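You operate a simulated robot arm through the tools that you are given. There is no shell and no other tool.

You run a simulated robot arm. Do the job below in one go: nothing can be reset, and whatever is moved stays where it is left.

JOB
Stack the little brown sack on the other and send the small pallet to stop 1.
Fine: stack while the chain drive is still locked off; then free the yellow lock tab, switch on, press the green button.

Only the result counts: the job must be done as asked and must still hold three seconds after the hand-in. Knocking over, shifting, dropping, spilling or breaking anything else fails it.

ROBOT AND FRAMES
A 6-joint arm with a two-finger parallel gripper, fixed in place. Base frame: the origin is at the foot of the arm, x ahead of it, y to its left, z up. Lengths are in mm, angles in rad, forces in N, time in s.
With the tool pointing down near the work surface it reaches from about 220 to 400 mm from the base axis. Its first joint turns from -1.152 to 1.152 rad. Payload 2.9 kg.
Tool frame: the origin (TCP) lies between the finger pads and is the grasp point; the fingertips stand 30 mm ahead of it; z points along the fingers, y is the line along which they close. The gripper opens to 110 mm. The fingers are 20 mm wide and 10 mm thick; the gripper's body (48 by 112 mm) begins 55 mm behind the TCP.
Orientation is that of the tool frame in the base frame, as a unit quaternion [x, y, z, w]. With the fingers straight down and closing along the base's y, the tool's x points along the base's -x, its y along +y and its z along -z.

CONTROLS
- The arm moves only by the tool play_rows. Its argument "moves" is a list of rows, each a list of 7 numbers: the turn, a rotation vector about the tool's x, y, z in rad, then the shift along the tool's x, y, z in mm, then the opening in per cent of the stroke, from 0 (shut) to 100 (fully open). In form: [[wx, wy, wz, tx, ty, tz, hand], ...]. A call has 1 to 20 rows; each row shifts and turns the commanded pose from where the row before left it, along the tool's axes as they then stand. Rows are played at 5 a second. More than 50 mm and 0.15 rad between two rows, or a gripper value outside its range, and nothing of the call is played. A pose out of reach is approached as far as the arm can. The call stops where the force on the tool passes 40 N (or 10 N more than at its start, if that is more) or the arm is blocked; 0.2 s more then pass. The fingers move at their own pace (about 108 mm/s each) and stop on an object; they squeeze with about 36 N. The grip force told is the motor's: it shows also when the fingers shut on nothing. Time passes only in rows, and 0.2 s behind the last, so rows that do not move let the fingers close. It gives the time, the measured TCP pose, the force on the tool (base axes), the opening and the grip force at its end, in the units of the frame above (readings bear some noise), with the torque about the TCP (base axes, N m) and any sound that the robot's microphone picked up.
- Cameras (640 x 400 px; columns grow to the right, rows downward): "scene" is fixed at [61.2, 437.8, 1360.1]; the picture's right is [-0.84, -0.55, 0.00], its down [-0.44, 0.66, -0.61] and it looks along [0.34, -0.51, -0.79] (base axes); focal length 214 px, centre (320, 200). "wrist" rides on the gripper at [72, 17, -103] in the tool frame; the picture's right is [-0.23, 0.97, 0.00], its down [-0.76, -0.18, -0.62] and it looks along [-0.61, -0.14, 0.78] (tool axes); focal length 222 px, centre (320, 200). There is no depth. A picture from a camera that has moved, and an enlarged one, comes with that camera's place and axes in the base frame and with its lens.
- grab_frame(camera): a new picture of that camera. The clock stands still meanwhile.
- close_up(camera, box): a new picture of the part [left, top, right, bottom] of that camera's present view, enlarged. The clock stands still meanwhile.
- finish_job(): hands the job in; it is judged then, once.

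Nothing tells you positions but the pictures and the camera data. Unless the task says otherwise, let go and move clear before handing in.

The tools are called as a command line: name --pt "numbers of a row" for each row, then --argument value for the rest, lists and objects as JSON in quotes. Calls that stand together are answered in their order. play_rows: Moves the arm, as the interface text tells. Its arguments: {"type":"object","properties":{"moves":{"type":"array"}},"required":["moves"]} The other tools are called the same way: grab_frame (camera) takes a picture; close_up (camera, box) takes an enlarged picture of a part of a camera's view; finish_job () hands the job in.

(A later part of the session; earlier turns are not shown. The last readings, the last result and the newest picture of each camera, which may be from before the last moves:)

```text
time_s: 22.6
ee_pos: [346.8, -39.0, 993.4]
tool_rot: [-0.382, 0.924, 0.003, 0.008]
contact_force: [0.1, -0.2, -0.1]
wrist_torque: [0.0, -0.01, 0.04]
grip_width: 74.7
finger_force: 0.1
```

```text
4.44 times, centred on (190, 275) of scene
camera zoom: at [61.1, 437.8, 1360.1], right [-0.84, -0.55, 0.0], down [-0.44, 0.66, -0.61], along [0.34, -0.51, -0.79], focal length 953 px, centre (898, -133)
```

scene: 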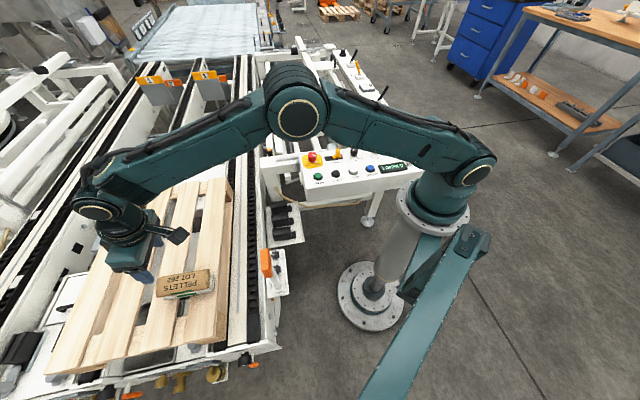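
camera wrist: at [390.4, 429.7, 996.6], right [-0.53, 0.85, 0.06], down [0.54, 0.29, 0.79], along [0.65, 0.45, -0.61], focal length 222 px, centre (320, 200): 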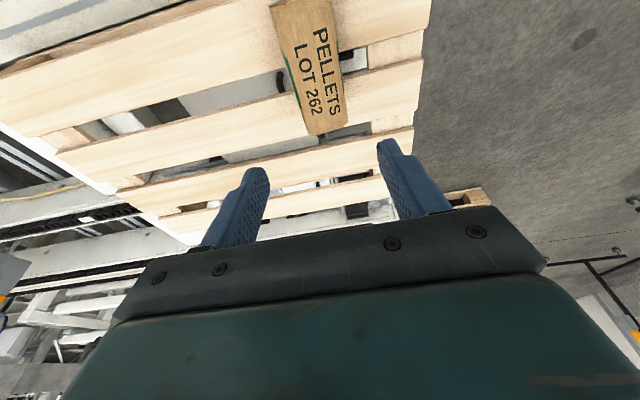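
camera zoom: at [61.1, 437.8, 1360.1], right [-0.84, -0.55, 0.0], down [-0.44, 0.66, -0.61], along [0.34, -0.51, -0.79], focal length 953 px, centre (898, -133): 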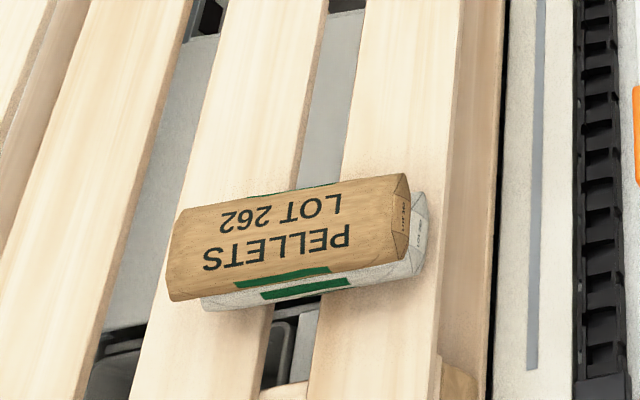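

The stack looks square and stable. Now I'll turn the gripper 90° so it closes along the lock slot, and lower a bit for a close look at the panel.

play_rows --pt "0 0.016 0 0 0 0 68" --pt "0 0 0.131 0 0 7 68" --pt "0 0 0.131 0 0 7 68" --pt "0 0 0.131 0 0 7 68" --pt "0 0 0.131 0 0 7 68" --pt "0 0 0.131 0 0 7 68" --pt "0 0 0.131 0 0 7 68" --pt "0 0 0.131 0 0 7 68" --pt "0 0 0.131 0 0 7 68" --pt "0 0 0.131 0 0 7 68" --pt "0 0 0.131 0 0 7 68" --pt "0 0 0.131 0 0 7 68" --pt "0 0 0.131 0 0 7 68"

grab_frame --camera "wrist"

grab_frame --camera "scene"

```text
time_s: 25.4
ee_pos: [344.8, -36.7, 908.5]
tool_rot: [0.385, 0.923, 0.001, 0.0]
contact_force: [-0.7, -0.5, 0.2]
wrist_torque: [0.02, 0.0, 0.01]
grip_width: 74.8
finger_force: 0.0
```

```text
taken
camera wrist: at [304.5, 26.5, 1011.6], right [0.85, 0.52, 0.0], down [0.41, -0.67, 0.62], along [0.33, -0.53, -0.78], focal length 222 px, centre (320, 200)
```

wrist: 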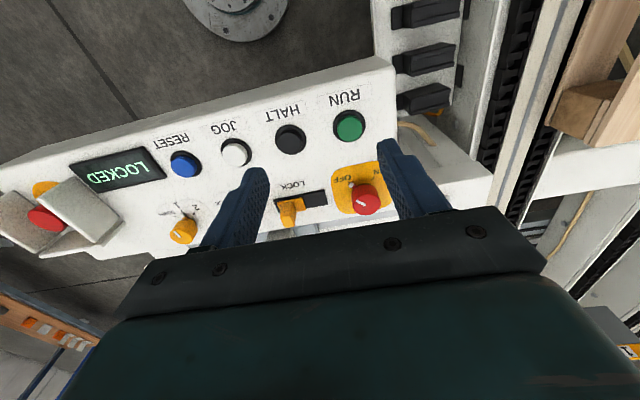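

```text
taken
```

scene: 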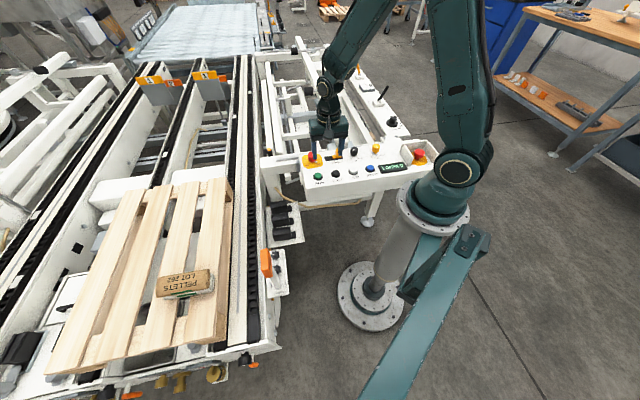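

close_up --camera "wrist" --box '[240, 80, 400, 240]'

close_up --camera "wrist" --box '[140, 110, 300, 250]'

```text
2.50 times, centred on (320, 160) of wrist
camera zoom: at [304.5, 26.5, 1011.6], right [0.85, 0.52, 0.0], down [0.41, -0.67, 0.62], along [0.33, -0.53, -0.78], focal length 555 px, centre (320, 300)
```

zoom: 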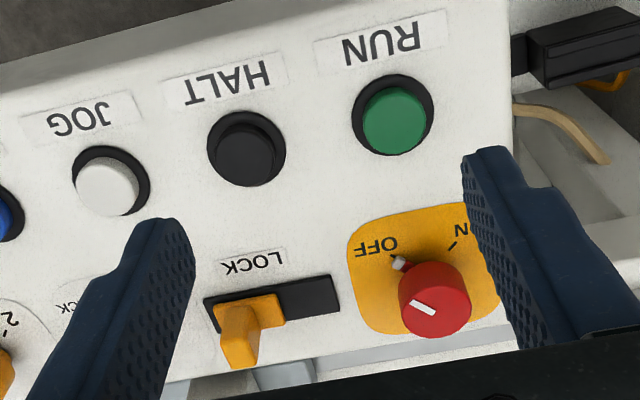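

```text
2.86 times, centred on (220, 180) of wrist
camera zoom: at [304.5, 26.5, 1011.6], right [0.85, 0.52, 0.0], down [0.41, -0.67, 0.62], along [0.33, -0.53, -0.78], focal length 635 px, centre (606, 257)
```

zoom: 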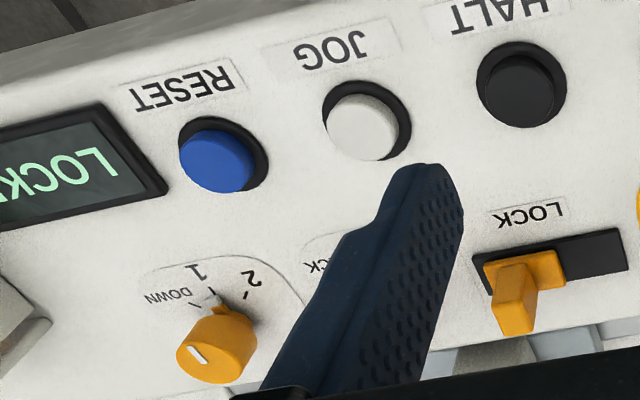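

close_up --camera "wrist" --box '[270, 175, 350, 235]'

close_up --camera "scene" --box '[300, 140, 350, 180]'

close_up --camera "wrist" --box '[320, 150, 400, 220]'

```text
6.67 times, centred on (310, 205) of wrist
camera zoom: at [304.5, 26.5, 1011.6], right [0.85, 0.52, 0.0], down [0.41, -0.67, 0.62], along [0.33, -0.53, -0.78], focal length 1481 px, centre (387, 167)
```

zoom: 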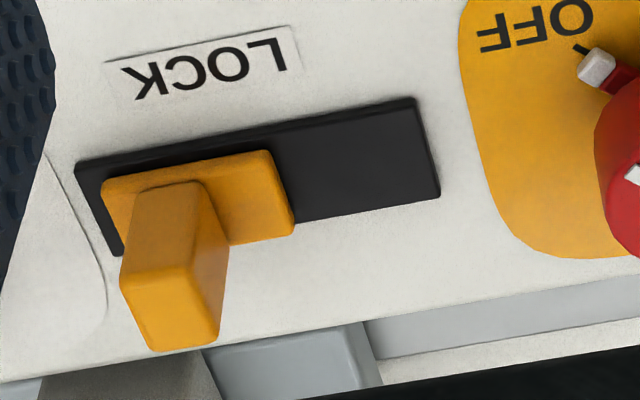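

```text
10.00 times, centred on (325, 160) of scene
camera zoom: at [61.2, 437.8, 1360.1], right [-0.84, -0.55, 0.0], down [-0.44, 0.66, -0.61], along [0.34, -0.51, -0.79], focal length 2145 px, centre (270, 600)
```

zoom: 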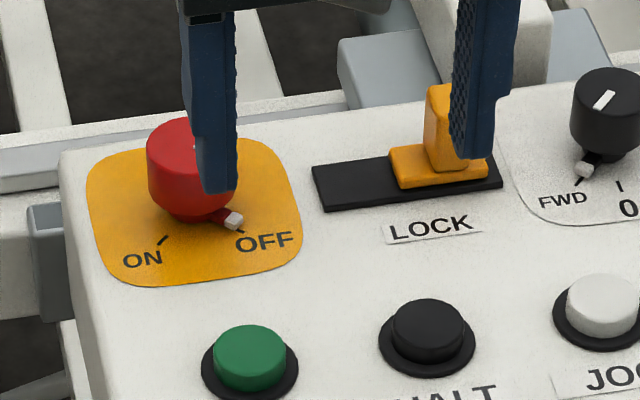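

```text
5.71 times, centred on (360, 185) of wrist
camera zoom: at [304.5, 26.5, 1011.6], right [0.85, 0.52, 0.0], down [0.41, -0.67, 0.62], along [0.33, -0.53, -0.78], focal length 1269 px, centre (91, 286)
```

zoom: 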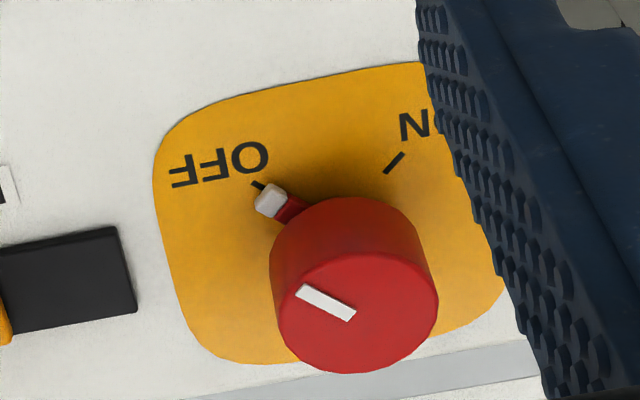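

The lock tab's upright is at about (371,-166), with its top at z≈808–818, and the slot runs at 44.7°, matching my closing direction. I'll move above the tab with a narrower opening and check alignment.

play_rows --pt "0 0 0 -27.6 -18.1 7 45" --pt "0 0 0 -27.6 -18.1 7 45" --pt "0 0 0 -27.6 -18.1 8 45" --pt "0 0 0 -27.5 -18.1 8 45" --pt "0 0 0 0 0 0 45"

grab_frame --camera "wrist"

close_up --camera "scene" --box '[290, 110, 400, 190]'

```text
time_s: 26.6
ee_pos: [370.8, -166.8, 879.5]
tool_rot: [0.384, 0.923, 0.0, 0.0]
contact_force: [0.5, -0.7, -0.3]
wrist_torque: [0.01, -0.03, -0.01]
grip_width: 49.5
finger_force: 0.0
```

```text
taken
camera wrist: at [330.9, -102.4, 981.8], right [0.85, 0.53, 0.0], down [0.41, -0.67, 0.62], along [0.33, -0.53, -0.78], focal length 222 px, centre (320, 200)
```

wrist: 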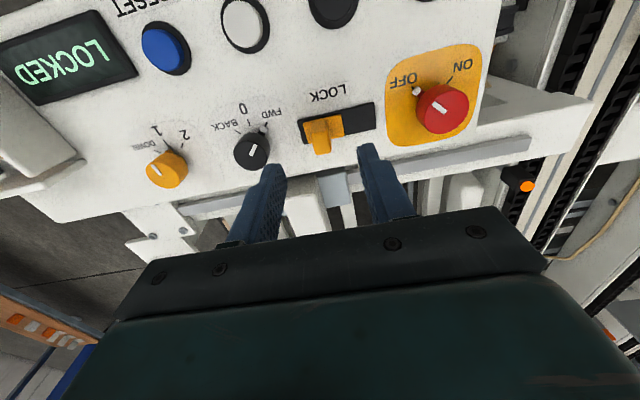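

```text
5.00 times, centred on (345, 150) of scene
camera zoom: at [61.2, 437.8, 1360.1], right [-0.84, -0.55, 0.0], down [-0.44, 0.66, -0.61], along [0.34, -0.51, -0.79], focal length 1072 px, centre (195, 450)
```

zoom: 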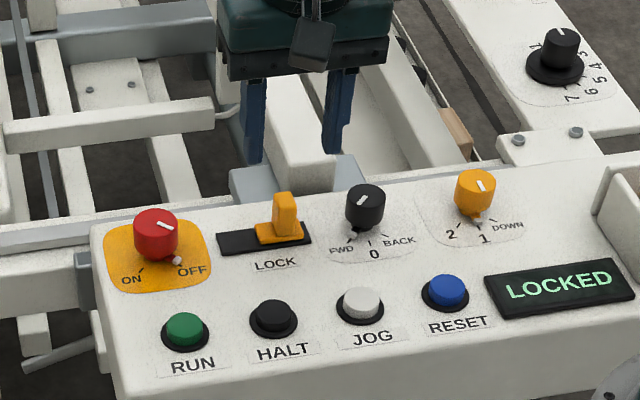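

close_up --camera "wrist" --box '[270, 90, 400, 190]'

close_up --camera "wrist" --box '[370, 30, 490, 150]'

```text
4.00 times, centred on (335, 140) of wrist
camera zoom: at [330.9, -102.4, 981.8], right [0.85, 0.53, 0.0], down [0.41, -0.67, 0.62], along [0.33, -0.53, -0.78], focal length 888 px, centre (260, 440)
```

zoom: 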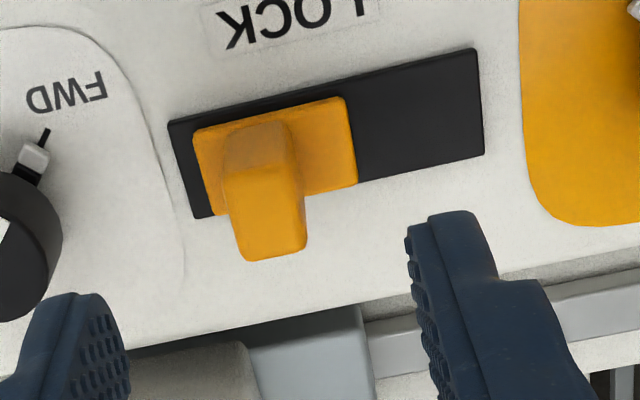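

```text
3.33 times, centred on (430, 90) of wrist
camera zoom: at [330.9, -102.4, 981.8], right [0.85, 0.53, 0.0], down [0.41, -0.67, 0.62], along [0.33, -0.53, -0.78], focal length 740 px, centre (-47, 567)
```

zoom: 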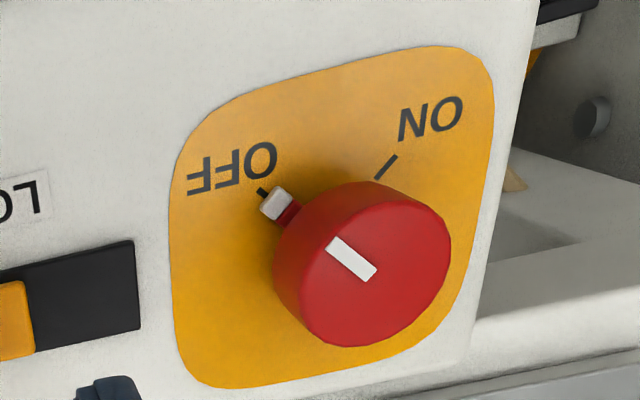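

Wrist stereo puts the tab top at about (374,-170) with z≈798–805, and the slot plate at z≈761. I'll descend partway with the fingers open around the tab and verify.

play_rows --pt "0 0 0 -1.3 0 12 45" --pt "0 0 0 -1.3 0 12 45" --pt "0 0 0 -1.2 0 12 45" --pt "0 0 0 0 0 11 45" --pt "0 0 0 0 0 0 45"

grab_frame --camera "wrist"

close_up --camera "scene" --box '[300, 120, 380, 180]'

```text
time_s: 27.8
ee_pos: [374.9, -168.6, 831.7]
tool_rot: [0.384, 0.923, 0.001, 0.0]
contact_force: [-0.2, 0.9, 0.2]
wrist_torque: [-0.02, -0.01, -0.04]
grip_width: 49.4
finger_force: 0.1
```

```text
taken
camera wrist: at [334.5, -105.8, 934.2], right [0.85, 0.52, 0.0], down [0.41, -0.67, 0.62], along [0.33, -0.53, -0.78], focal length 222 px, centre (320, 200)
```

wrist: 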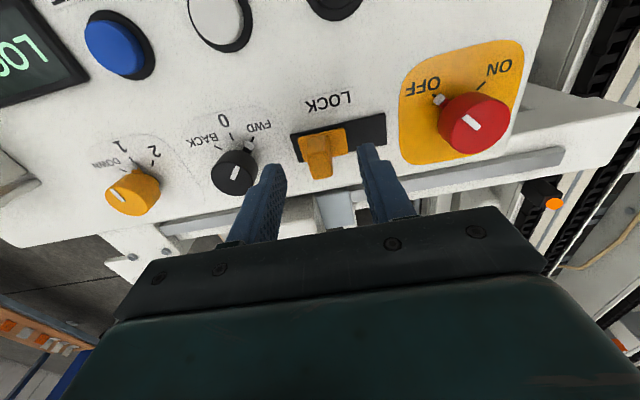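

```text
6.67 times, centred on (340, 150) of scene
camera zoom: at [61.2, 437.8, 1360.1], right [-0.84, -0.55, 0.0], down [-0.44, 0.66, -0.61], along [0.34, -0.51, -0.79], focal length 1430 px, centre (187, 533)
```

zoom: 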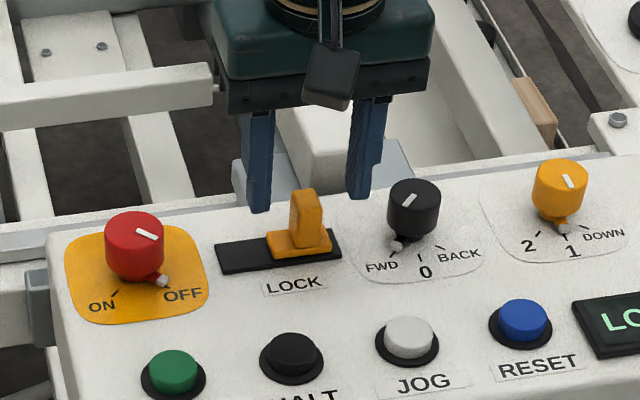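

The tips now sit level with the tab's top, one on each side. I'll lower another 17 mm and then close gently.

play_rows --pt "0 0 0 0 0 6 45" --pt "0 0 0 0 0 6 45" --pt "0 0 0 0 0 5 45" --pt "0 0 0 0 0 0 45"

grab_frame --camera "wrist"

close_up --camera "scene" --box '[300, 120, 380, 180]'

```text
time_s: 28.8
ee_pos: [374.3, -168.8, 812.8]
tool_rot: [0.384, 0.923, 0.0, 0.0]
contact_force: [0.1, 0.0, -0.1]
wrist_torque: [-0.02, 0.02, -0.02]
grip_width: 49.3
finger_force: 0.1
```

```text
taken
camera wrist: at [334.3, -105.4, 915.9], right [0.85, 0.52, 0.0], down [0.41, -0.67, 0.62], along [0.33, -0.53, -0.78], focal length 222 px, centre (320, 200)
```

wrist: 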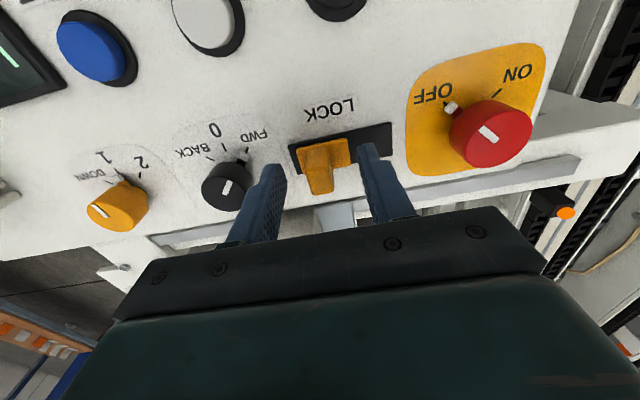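

```text
6.67 times, centred on (340, 150) of scene
camera zoom: at [61.2, 437.8, 1360.1], right [-0.84, -0.55, 0.0], down [-0.44, 0.66, -0.61], along [0.34, -0.51, -0.79], focal length 1430 px, centre (187, 533)
```

zoom: 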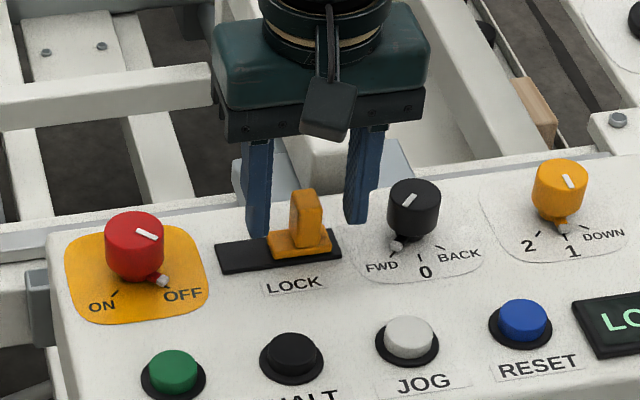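

The fingers straddle the tab with clearance on all sides. I'll narrow the opening and push the tab along the slot towards the red switch, watching the force.

play_rows --pt "0 0 0 0 0 0 26" --pt "0 0 0 0 0 0 26" --pt "0 0 0 0 0 0 26"

close_up --camera "wrist" --box '[260, 100, 400, 220]'

```text
time_s: 29.6
ee_pos: [374.4, -169.8, 812.8]
tool_rot: [0.384, 0.923, -0.001, -0.001]
contact_force: [1.0, 0.9, 0.1]
wrist_torque: [0.01, -0.01, -0.01]
grip_width: 28.7
finger_force: 0.0
```

```text
3.33 times, centred on (330, 160) of wrist
camera zoom: at [334.2, -105.4, 916.1], right [0.85, 0.52, 0.0], down [0.41, -0.67, 0.62], along [0.33, -0.53, -0.78], focal length 740 px, centre (287, 333)
```

zoom: 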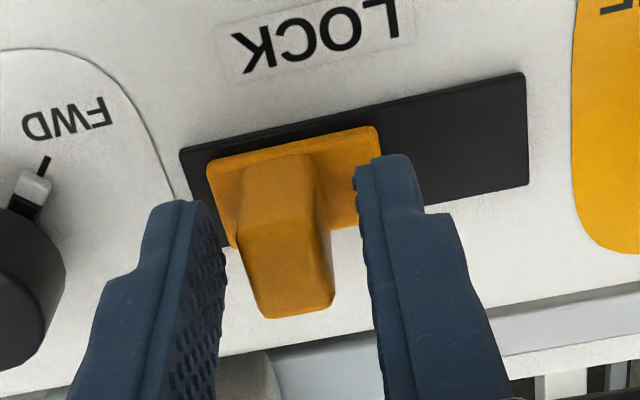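

The tab sits between the fingers. Pushing it towards the free end now.

play_rows --pt "0 0 0 0 5 0 26" --pt "0 0 0 0 5 0 26" --pt "0 0 0 0 5 0 26" --pt "0 0 0 0 0 0 26"

close_up --camera "wrist" --box '[260, 100, 400, 220]'

```text
time_s: 30.6
ee_pos: [384.7, -159.4, 813.3]
tool_rot: [0.384, 0.923, 0.0, 0.0]
contact_force: [-0.3, 0.5, -0.5]
wrist_torque: [-0.01, -0.02, 0.0]
grip_width: 28.9
finger_force: 0.2
```

```text
3.33 times, centred on (330, 160) of wrist
camera zoom: at [345.8, -95.8, 916.4], right [0.85, 0.53, 0.0], down [0.41, -0.67, 0.62], along [0.33, -0.53, -0.78], focal length 740 px, centre (287, 333)
```

zoom: 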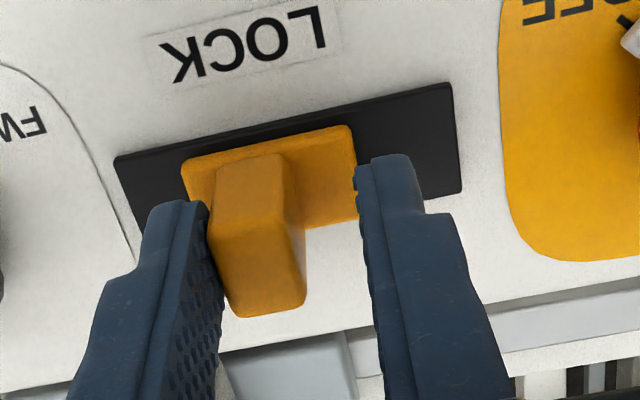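

The tab slides freely. Continuing to the end of the slot.

play_rows --pt "0 0 0 0 5 0 26" --pt "0 0 0 0 5 0 26" --pt "0 0 0 0 5 0 26" --pt "0 0 0 0 0 0 26"

close_up --camera "wrist" --box '[260, 100, 400, 220]'

close_up --camera "scene" --box '[300, 120, 420, 200]'

```text
time_s: 31.6
ee_pos: [395.6, -149.0, 813.3]
tool_rot: [0.384, 0.923, 0.0, 0.0]
contact_force: [0.2, -0.4, -0.2]
wrist_torque: [-0.01, 0.02, -0.01]
grip_width: 28.7
finger_force: 0.0
```

```text
3.33 times, centred on (330, 160) of wrist
camera zoom: at [356.2, -85.5, 916.4], right [0.85, 0.53, 0.0], down [0.41, -0.67, 0.62], along [0.33, -0.53, -0.78], focal length 740 px, centre (287, 333)
```

zoom: 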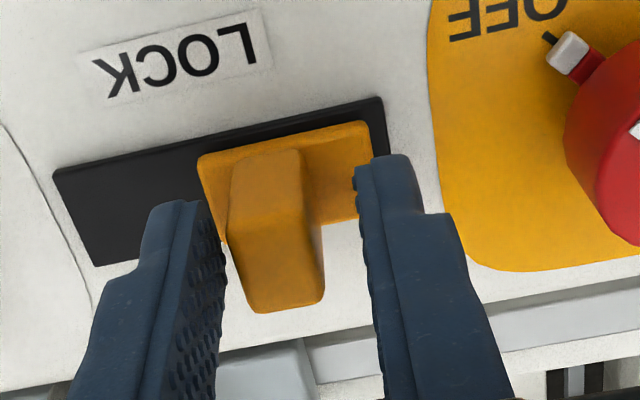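

```text
5.00 times, centred on (360, 160) of scene
camera zoom: at [61.2, 437.8, 1360.1], right [-0.84, -0.55, 0.0], down [-0.44, 0.66, -0.61], along [0.34, -0.51, -0.79], focal length 1072 px, centre (120, 400)
```

zoom: 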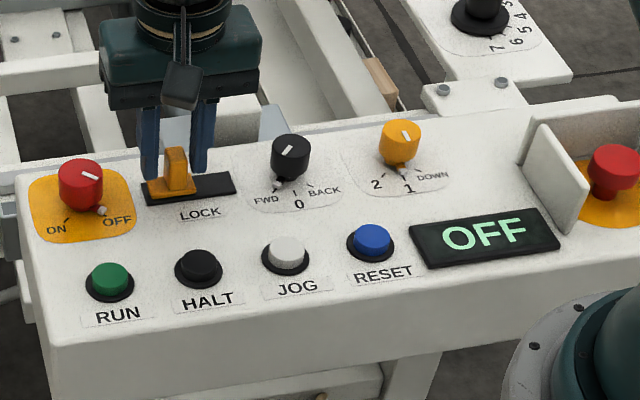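

The display changed from LOCKED to OFF, so the lock is free. I put the red switch's top centre at about (450,-97,797), with a quarter turn clockwise from OFF to ON. I'll lift clear, move above it and turn the gripper back 90° so the later turn stays within the wrist's proven range.

play_rows --pt "0 0 0 0 -1 -15 40" --pt "0 0 0 0 0 -25 60" --pt "0 0 0 0 0 -30 60" --pt "0 0 0 -0.5 25 0 60" --pt "0 0 0 -0.5 25 0 60" --pt "0 0 0 -0.5 25 0 60" --pt "0 0 0 0 0 0 60"

grab_frame --camera "wrist"

close_up --camera "scene" --box '[300, 120, 380, 180]'

```text
time_s: 33.2
ee_pos: [450.1, -96.5, 884.4]
tool_rot: [0.385, 0.923, 0.0, 0.0]
contact_force: [0.8, -0.4, -0.1]
wrist_torque: [-0.04, -0.04, -0.01]
grip_width: 66.1
finger_force: 0.1
```

```text
taken
camera wrist: at [410.6, -33.7, 986.9], right [0.85, 0.52, 0.0], down [0.41, -0.67, 0.62], along [0.33, -0.53, -0.78], focal length 222 px, centre (320, 200)
```

wrist: 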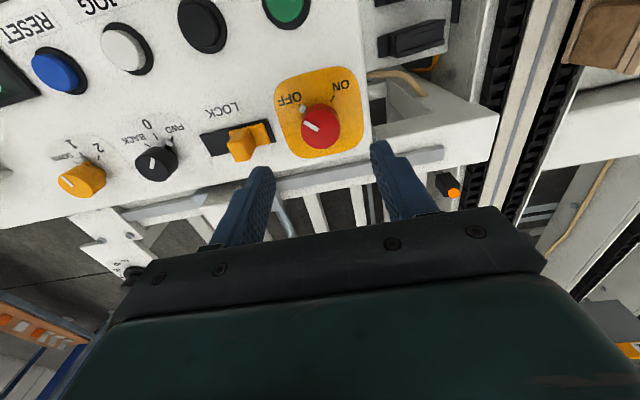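

```text
6.67 times, centred on (340, 150) of scene
camera zoom: at [61.2, 437.8, 1360.1], right [-0.84, -0.55, 0.0], down [-0.44, 0.66, -0.61], along [0.34, -0.51, -0.79], focal length 1430 px, centre (187, 533)
```

zoom: 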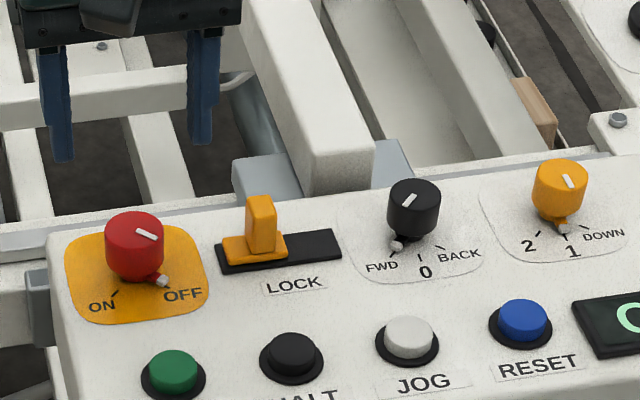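

close_up --camera "wrist" --box '[260, 60, 380, 170]'

close_up --camera "scene" --box '[300, 140, 340, 170]'

```text
3.64 times, centred on (320, 115) of wrist
camera zoom: at [410.6, -33.7, 986.9], right [0.85, 0.52, 0.0], down [0.41, -0.67, 0.62], along [0.33, -0.53, -0.78], focal length 808 px, centre (320, 509)
```

zoom: 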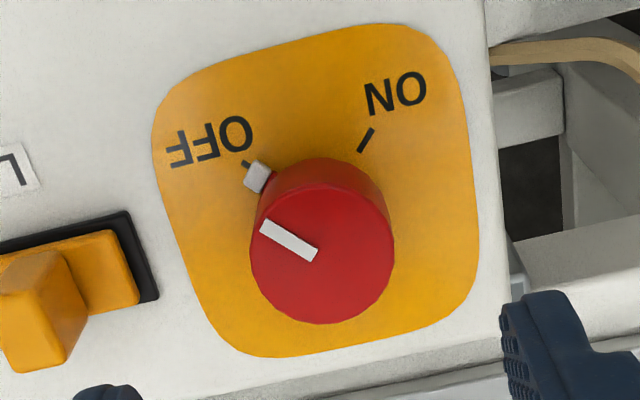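

```text
13.33 times, centred on (320, 155) of scene
camera zoom: at [61.2, 437.8, 1360.1], right [-0.84, -0.55, 0.0], down [-0.44, 0.66, -0.61], along [0.34, -0.51, -0.79], focal length 2860 px, centre (320, 800)
```

zoom: 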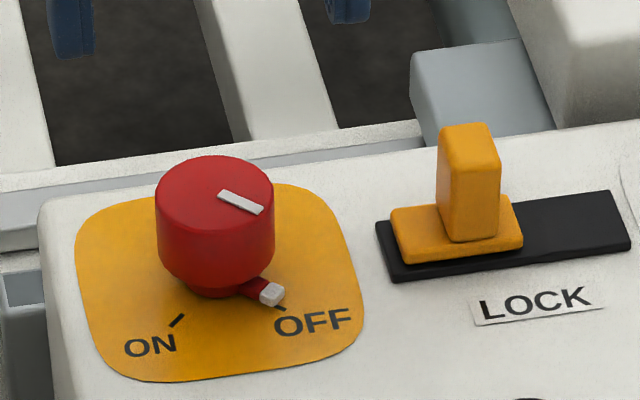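

The knob centre comes out consistently at (450.3,-97.2), top at z≈795. Now I'll turn the gripper −90° in place above it.

play_rows --pt "0 0 -0.131 0 0 0 60" --pt "0 0 -0.131 0 0 0 60" --pt "0 0 -0.131 0 0 0 60" --pt "0 0 -0.131 0 0 0 60" --pt "0 0 -0.131 0 0 0 60" --pt "0 0 -0.131 0 0 0 60" --pt "0 0 -0.131 0 0 0 60" --pt "0 0 -0.131 0 0 0 60" --pt "0 0 -0.131 0 0 0 60" --pt "0 0 -0.131 0 0 0 60" --pt "0 0 -0.131 0 0 0 60" --pt "0 0 -0.131 0 0 0 60" --pt "0 0 0 0 0 0 60"

grab_frame --camera "wrist"

```text
time_s: 36.0
ee_pos: [448.6, -97.7, 883.8]
tool_rot: [-0.382, 0.924, 0.0, 0.0]
contact_force: [0.2, 0.5, -0.2]
wrist_torque: [-0.01, 0.02, -0.01]
grip_width: 66.0
finger_force: 0.1
```

```text
taken
camera wrist: at [384.9, -136.2, 986.7], right [-0.53, 0.85, 0.0], down [0.66, 0.41, 0.62], along [0.53, 0.33, -0.78], focal length 222 px, centre (320, 200)
```

wrist: 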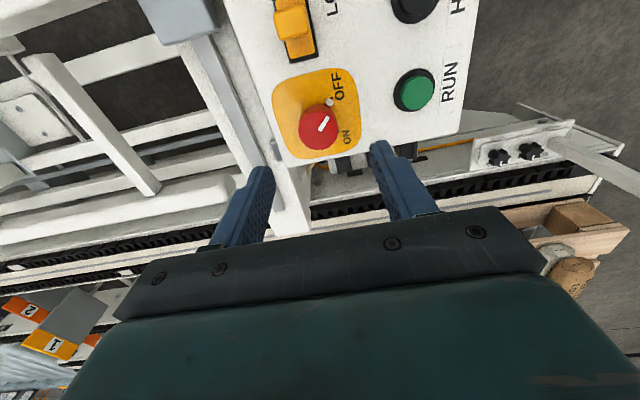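

close_up --camera "wrist" --box '[260, 50, 460, 170]'

```text
3.20 times, centred on (360, 110) of wrist
camera zoom: at [384.9, -136.2, 986.7], right [-0.53, 0.85, 0.0], down [0.66, 0.41, 0.62], along [0.53, 0.33, -0.78], focal length 711 px, centre (192, 488)
```

zoom: 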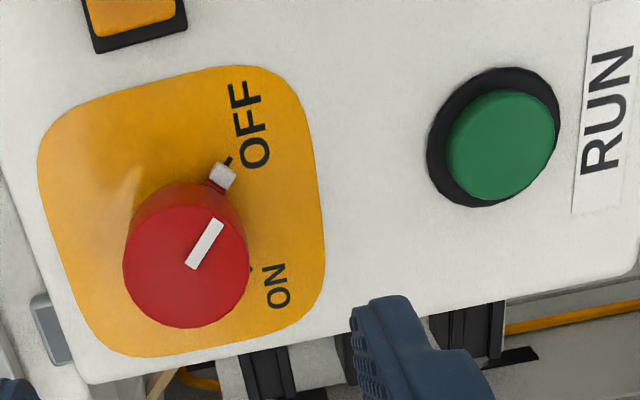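

The knob centre is confirmed from the opposite side at (450,-97.5,795), and RUN is at (381.5,-35) with its top at z≈770. I'll descend with the fingers around the knob.

play_rows --pt "0 0 0 -0.5 -0.4 15 60" --pt "0 0 0 -0.5 -0.4 15 60" --pt "0 0 0 0 0 15 60" --pt "0 0 0 0 0 15 60" --pt "0 0 0 0 0 15 60" --pt "0 0 0 0 0 2 60" --pt "0 0 0 0 0 0 60"

grab_frame --camera "wrist"

close_up --camera "scene" --box '[290, 120, 370, 180]'

```text
time_s: 37.6
ee_pos: [450.0, -97.7, 806.9]
tool_rot: [-0.381, 0.924, 0.0, 0.0]
contact_force: [0.5, -0.1, 0.5]
wrist_torque: [0.01, -0.02, 0.0]
grip_width: 65.7
finger_force: 0.0
```

```text
taken
camera wrist: at [385.6, -136.2, 909.7], right [-0.53, 0.85, 0.0], down [0.66, 0.41, 0.62], along [0.53, 0.33, -0.78], focal length 222 px, centre (320, 200)
```

wrist: 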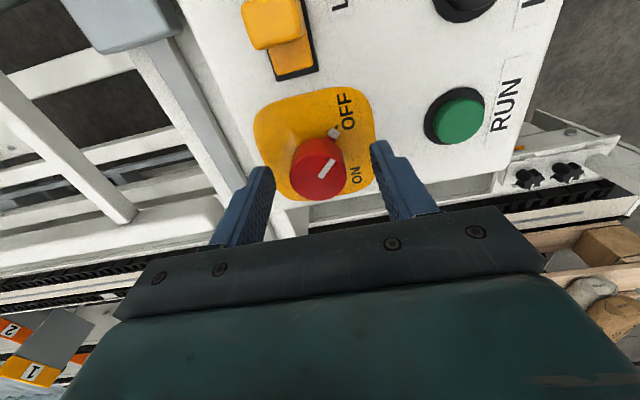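

```text
6.67 times, centred on (330, 150) of scene
camera zoom: at [61.2, 437.8, 1360.1], right [-0.84, -0.55, 0.0], down [-0.44, 0.66, -0.61], along [0.34, -0.51, -0.79], focal length 1430 px, centre (253, 533)
```

zoom: 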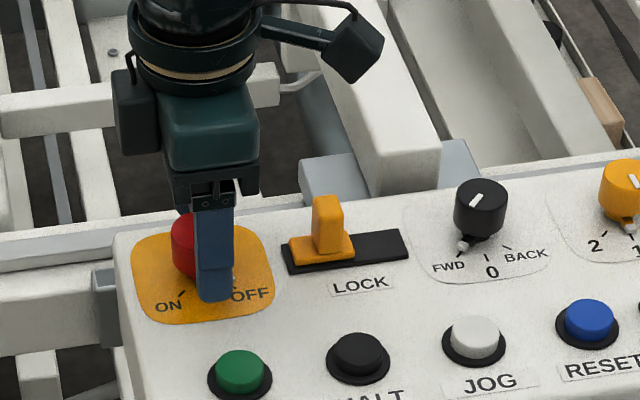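

The fingers are on either side of the knob with no contact. Gripping it now.

play_rows --pt "0 0 0 0 0 0 15" --pt "0 0 0 0 0 0 15" --pt "0 0 0 0 0 0 15" --pt "0 0 0 0 0 0 15"

close_up --camera "wrist" --box '[220, 60, 460, 220]'

```text
time_s: 38.6
ee_pos: [450.5, -98.7, 806.7]
tool_rot: [-0.381, 0.924, -0.002, 0.0]
contact_force: [11.4, -9.8, -11.2]
wrist_torque: [-0.31, -0.18, -0.03]
grip_width: 34.8
finger_force: 44.9
```

```text
2.50 times, centred on (340, 140) of wrist
camera zoom: at [386.2, -136.9, 909.7], right [-0.53, 0.85, 0.0], down [0.66, 0.41, 0.62], along [0.53, 0.33, -0.78], focal length 555 px, centre (270, 350)
```

zoom: 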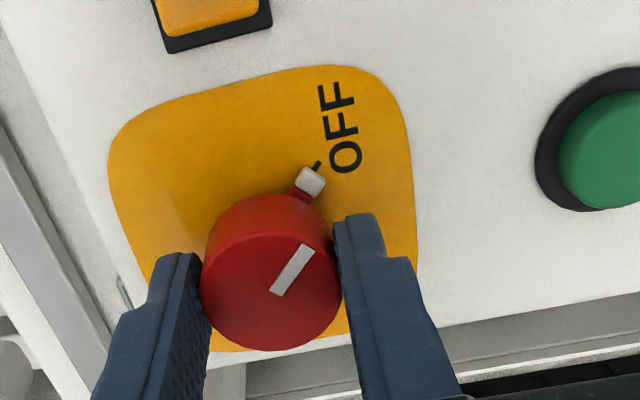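

The knob is gripped at 34.8 mm with a small sideways load. I'll relieve that offset and start the clockwise turn in stages.

play_rows --pt "0 0 0 0 -1.2 0 15" --pt "0 0 0 0 0 0 15"

```text
time_s: 39.2
ee_pos: [450.2, -97.6, 807.7]
tool_rot: [-0.382, 0.924, 0.0, 0.0]
contact_force: [4.3, -10.3, -6.6]
wrist_torque: [0.44, -1.0, -0.02]
grip_width: 35.0
finger_force: 45.3
```

play_rows --pt "0 0 0.1 0 0 0 15" --pt "0 0 0.1 0 0 0 15" --pt "0 0 0.1 0 0 0 15" --pt "0 0 0 0 0 0 15"

close_up --camera "wrist" --box '[220, 60, 460, 220]'

```text
time_s: 40.2
ee_pos: [450.1, -97.8, 807.1]
tool_rot: [-0.239, 0.971, 0.0, -0.001]
contact_force: [-4.7, -7.7, 5.2]
wrist_torque: [-0.08, -0.53, 0.07]
grip_width: 34.7
finger_force: 45.0
```

```text
2.50 times, centred on (340, 140) of wrist
camera zoom: at [377.9, -116.4, 910.0], right [-0.25, 0.97, 0.0], down [0.76, 0.2, 0.62], along [0.6, 0.16, -0.78], focal length 555 px, centre (270, 350)
```

zoom: 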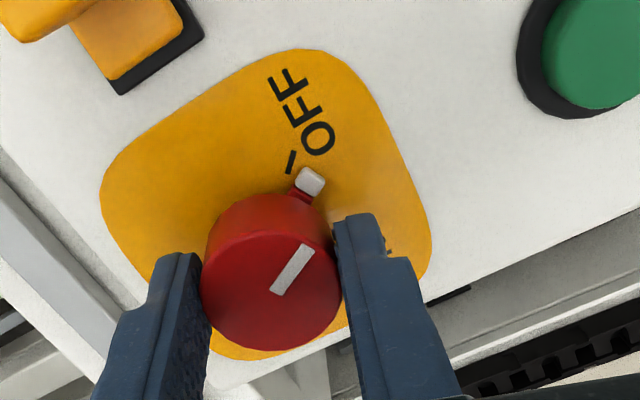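

The knob turns with the gripper. Continuing the turn.

play_rows --pt "0 0 0.11 0 0 0 15" --pt "0 0 0.11 0 0 0 15" --pt "0 0 0.11 0 0 0 15" --pt "0 0 0.11 0 0 0 15" --pt "0 0 0.11 0 0 0 15" --pt "0 0 0.11 0 0 0 15" --pt "0 0 0.11 0 0 0 15" --pt "0 0 0 0 0 0 15"

close_up --camera "wrist" --box '[220, 60, 460, 220]'

close_up --camera "scene" --box '[300, 120, 420, 200]'

```text
time_s: 42.0
ee_pos: [450.4, -97.6, 806.4]
tool_rot: [0.143, 0.99, -0.001, -0.001]
contact_force: [-16.0, -1.9, 23.7]
wrist_torque: [-0.13, 0.61, -0.09]
grip_width: 34.8
finger_force: 44.9
```

```text
2.50 times, centred on (340, 140) of wrist
camera zoom: at [385.1, -60.5, 909.9], right [0.49, 0.87, 0.0], down [0.68, -0.39, 0.62], along [0.54, -0.31, -0.78], focal length 555 px, centre (270, 350)
```

zoom: 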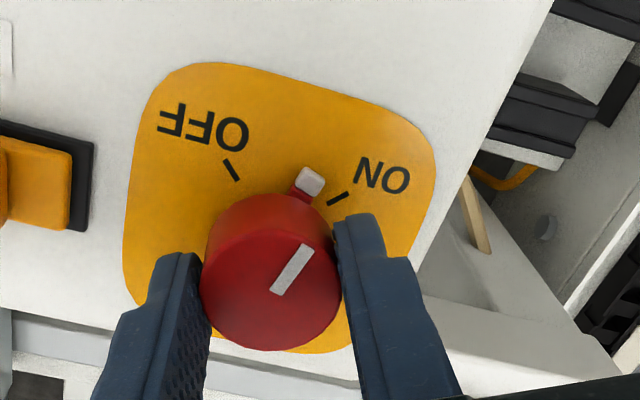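

```text
5.00 times, centred on (360, 160) of scene
camera zoom: at [60.5, 437.9, 1360.1], right [-0.84, -0.55, 0.0], down [-0.44, 0.66, -0.61], along [0.34, -0.51, -0.79], focal length 1072 px, centre (120, 400)
```

zoom: 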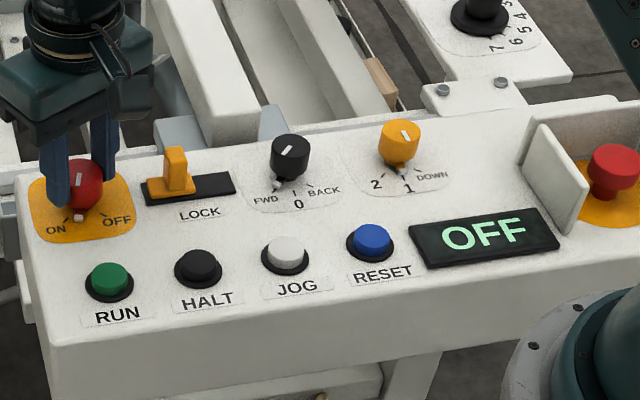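

It is about two thirds turned. Some side load has built up, so I'll relieve it slightly and finish the turn.

play_rows --pt "0 0 0 0.9 -0.3 -0.8 15" --pt "0 0 0.1 0 0 0 15" --pt "0 0 0.1 0 0 0 15" --pt "0 0 0 0 0 0 15"

```text
time_s: 43.0
ee_pos: [450.0, -97.2, 807.5]
tool_rot: [0.241, 0.971, 0.001, 0.001]
contact_force: [3.4, 0.2, -13.4]
wrist_torque: [-0.47, -1.16, -0.07]
grip_width: 35.0
finger_force: 44.9
```

play_rows --pt "0 0 0.1 0 0 0.3 15" --pt "0 0 0.1 0 0 0 15" --pt "0 0 0.1 0 0 0 15" --pt "0 0 0 0 0 0 15"

close_up --camera "wrist" --box '[220, 60, 460, 220]'

close_up --camera "scene" --box '[300, 120, 420, 200]'

```text
time_s: 44.0
ee_pos: [450.5, -97.1, 806.7]
tool_rot: [0.384, 0.923, -0.001, 0.0]
contact_force: [15.7, -1.1, -29.0]
wrist_torque: [-0.45, -0.57, 0.04]
grip_width: 34.7
finger_force: 44.9
```

```text
2.50 times, centred on (340, 140) of wrist
camera zoom: at [410.5, -33.5, 909.7], right [0.85, 0.53, 0.0], down [0.41, -0.66, 0.62], along [0.33, -0.53, -0.78], focal length 555 px, centre (270, 350)
```

zoom: 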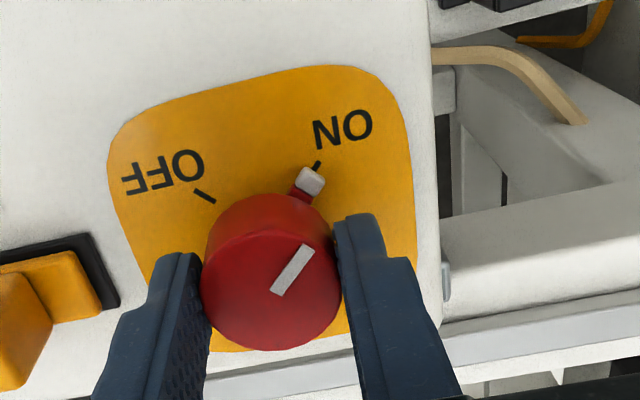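

```text
5.00 times, centred on (360, 160) of scene
camera zoom: at [61.9, 437.7, 1360.1], right [-0.84, -0.55, 0.0], down [-0.44, 0.66, -0.61], along [0.33, -0.51, -0.79], focal length 1072 px, centre (120, 400)
```

zoom: 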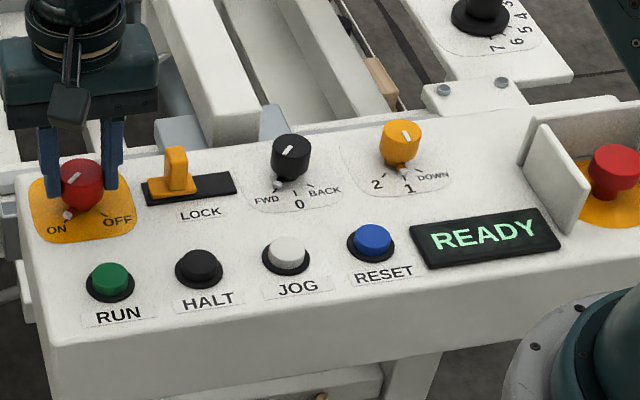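

The display reads READY and the pointer is on ON. I'll release and lift straight up.

play_rows --pt "0 0 0 0 0 0.7 15" --pt "0 0 0 0 0 0 45" --pt "0 0 0 0 0 0 56" --pt "0 0 0 0 0 0 56" --pt "0 0 0 0 0 -10 56" --pt "0 0 0 0 0 -20 56" --pt "0 0 0 0 0 -25 56" --pt "0 0 0 0 0 -25 56"

grab_frame --camera "wrist"

grab_frame --camera "scene"

```text
time_s: 45.8
ee_pos: [448.7, -98.2, 885.2]
tool_rot: [0.383, 0.924, 0.0, -0.001]
contact_force: [0.2, 0.0, 0.1]
wrist_torque: [0.0, -0.02, -0.02]
grip_width: 61.8
finger_force: 0.1
```

```text
taken
camera wrist: at [408.6, -34.8, 986.9], right [0.85, 0.53, 0.0], down [0.41, -0.66, 0.62], along [0.33, -0.53, -0.78], focal length 222 px, centre (320, 200)
```

wrist: 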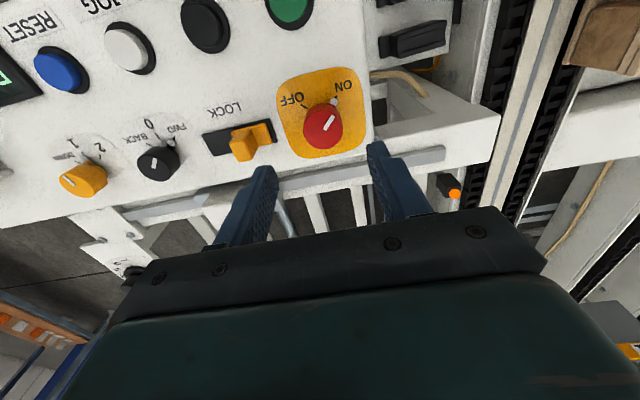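

```text
taken
```

scene: 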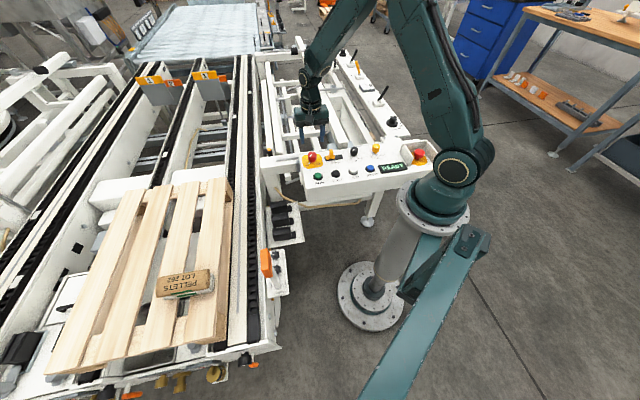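

READY is lit and the switch stays on ON. Before pressing RUN I'll check the conveyor path and stop 1, while moving the closed fingers above the green button.

play_rows --pt "0 0 0 30.8 -1 0 0" --pt "0 0 0 30.8 -1 10 0" --pt "0 0 0 30.7 -0.9 10 0" --pt "0 0 0 0 0 10 0" --pt "0 0 0 0 0 10 0" --pt "0 0 0 0 0 0 0"

grab_frame --camera "wrist"

close_up --camera "scene" --box '[290, 120, 410, 200]'

close_up --camera "scene" --box '[60, 60, 280, 220]'

```text
time_s: 47.2
ee_pos: [382.0, -34.7, 846.6]
tool_rot: [0.383, 0.924, 0.0, 0.0]
contact_force: [-0.5, -0.1, -0.5]
wrist_torque: [-0.03, -0.05, -0.01]
grip_width: 0.0
finger_force: 36.0
```

```text
taken
camera wrist: at [341.9, 28.8, 949.1], right [0.85, 0.53, 0.0], down [0.41, -0.66, 0.62], along [0.33, -0.53, -0.78], focal length 222 px, centre (320, 200)
```

wrist: 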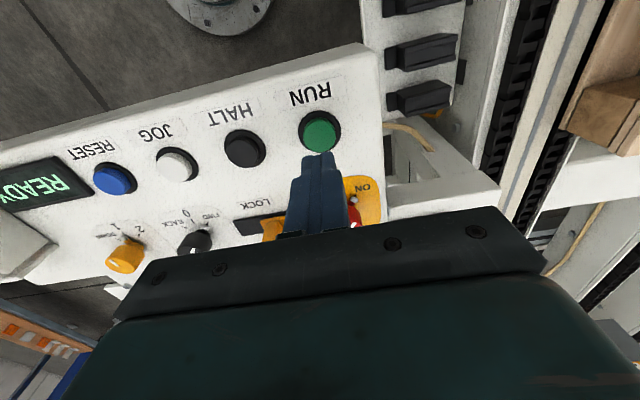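

```text
5.00 times, centred on (350, 160) of scene
camera zoom: at [61.2, 437.8, 1360.1], right [-0.84, -0.55, 0.0], down [-0.44, 0.66, -0.61], along [0.34, -0.51, -0.79], focal length 1072 px, centre (170, 400)
```

zoom: 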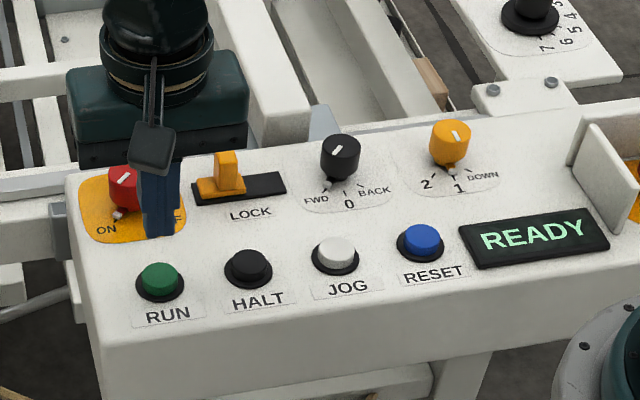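

```text
2.50 times, centred on (170, 140) of scene
camera zoom: at [61.2, 437.8, 1360.1], right [-0.84, -0.55, 0.0], down [-0.44, 0.66, -0.61], along [0.34, -0.51, -0.79], focal length 536 px, centre (695, 350)
```

zoom: 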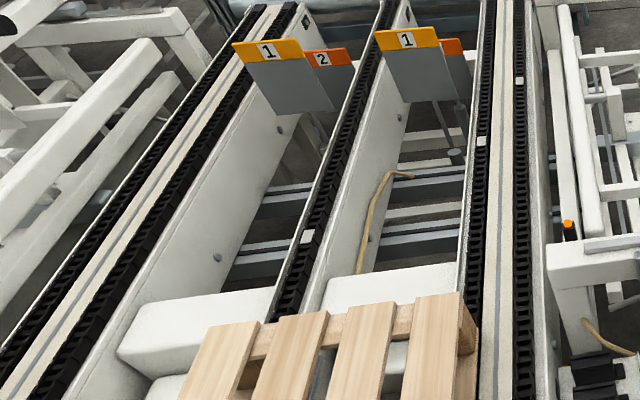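

The path to stop 1 is clear and stop 1 is raised. The closed fingers are centred over RUN, so I'll lower to just above the button.

play_rows --pt "0 0 0 0.7 0 13 0" --pt "0 0 0 0 0 12 0" --pt "0 0 0 0 0 11 0" --pt "0 0 0 0 0 0 0"

close_up --camera "wrist" --box '[260, 80, 400, 220]'

close_up --camera "scene" --box '[290, 130, 370, 200]'

```text
time_s: 48.2
ee_pos: [381.9, -33.5, 811.6]
tool_rot: [0.384, 0.924, 0.0, 0.0]
contact_force: [0.1, 0.2, -1.0]
wrist_torque: [0.02, 0.02, 0.0]
grip_width: 0.0
finger_force: 36.0
```

```text
2.86 times, centred on (330, 150) of wrist
camera zoom: at [342.3, 29.4, 914.1], right [0.85, 0.53, 0.0], down [0.41, -0.66, 0.62], along [0.33, -0.53, -0.78], focal length 635 px, centre (291, 343)
```

zoom: 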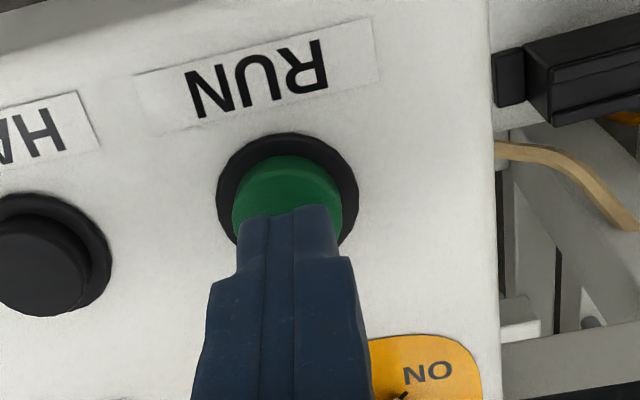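

```text
5.71 times, centred on (330, 165) of scene
camera zoom: at [61.2, 437.8, 1360.1], right [-0.84, -0.55, 0.0], down [-0.44, 0.66, -0.61], along [0.34, -0.51, -0.79], focal length 1226 px, centre (263, 400)
```

zoom: 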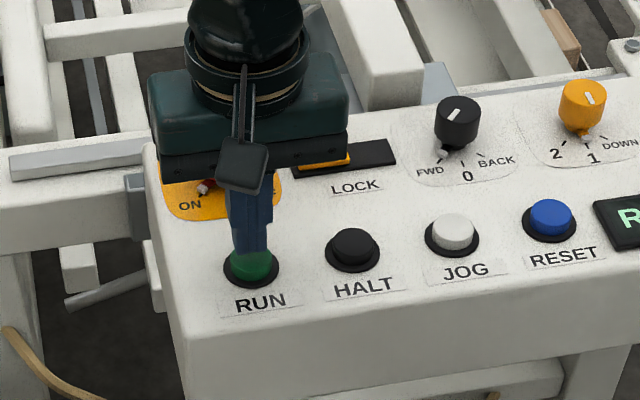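

The tip is over the green button. Pressing down in small steps.

play_rows --pt "0 0 0 0 0 3 0" --pt "0 0 0 0 0 3 0" --pt "0 0 0 0 0 3 0" --pt "0 0 0 0 0 2 0" --pt "0 0 0 0 0 2 0"

close_up --camera "scene" --box '[290, 120, 410, 200]'

```text
time_s: 49.4
ee_pos: [382.8, -33.9, 796.1]
tool_rot: [0.382, 0.924, 0.0, 0.0]
contact_force: [-1.3, 1.3, 8.7]
wrist_torque: [0.04, 0.07, 0.06]
grip_width: 0.1
finger_force: 36.1
heard: click
```

```text
5.00 times, centred on (350, 160) of scene
camera zoom: at [61.0, 437.9, 1360.1], right [-0.84, -0.55, 0.0], down [-0.44, 0.66, -0.61], along [0.34, -0.51, -0.79], focal length 1072 px, centre (170, 400)
```

zoom: 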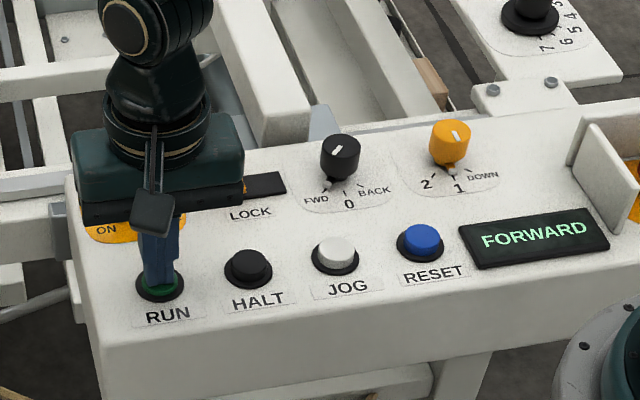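

There was a click and the display shows FORWARD. I'll lift off the button and watch the pallet.

play_rows --pt "0 0 0 0 0 -10 0" --pt "0 0 0 0 0 -20 0" --pt "0 0 0 0 0 -30 0"

grab_frame --camera "scene"

```text
time_s: 50.2
ee_pos: [379.8, -34.1, 857.6]
tool_rot: [0.383, 0.924, 0.0, 0.0]
contact_force: [0.7, 0.0, -0.2]
wrist_torque: [-0.04, -0.02, 0.0]
grip_width: 0.0
finger_force: 35.8
```

```text
taken
```

scene: 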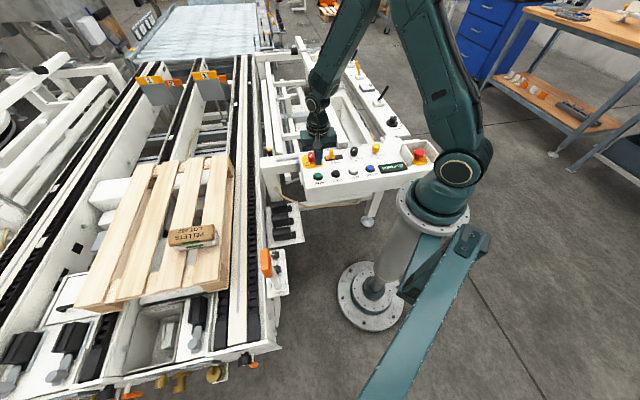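

The pallet is moving with the stack on board. I'll hold still and let it travel.

play_rows --pt "0 0 0 0 0 -5 0" --pt "0 0 0 0 0 0 0" --pt "0 0 0 0 0 0 0" --pt "0 0 0 0 0 0 0" --pt "0 0 0 0 0 0 0" --pt "0 0 0 0 0 0 0" --pt "0 0 0 0 0 0 0" --pt "0 0 0 0 0 0 0"

grab_frame --camera "scene"

```text
time_s: 52.0
ee_pos: [380.3, -34.9, 862.8]
tool_rot: [0.382, 0.924, 0.0, 0.0]
contact_force: [0.0, -0.2, 0.0]
wrist_torque: [0.01, -0.04, -0.01]
grip_width: 0.0
finger_force: 36.2
```

```text
taken
```

scene: 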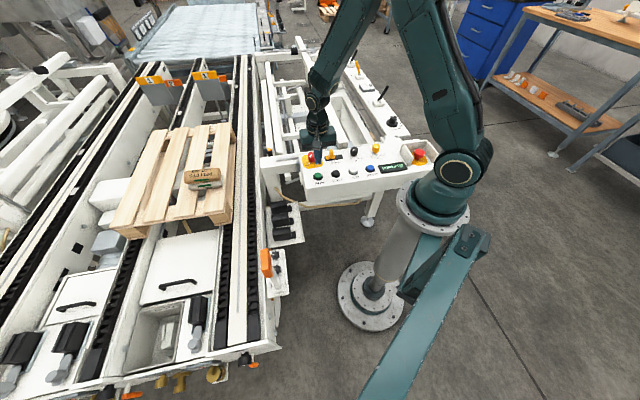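

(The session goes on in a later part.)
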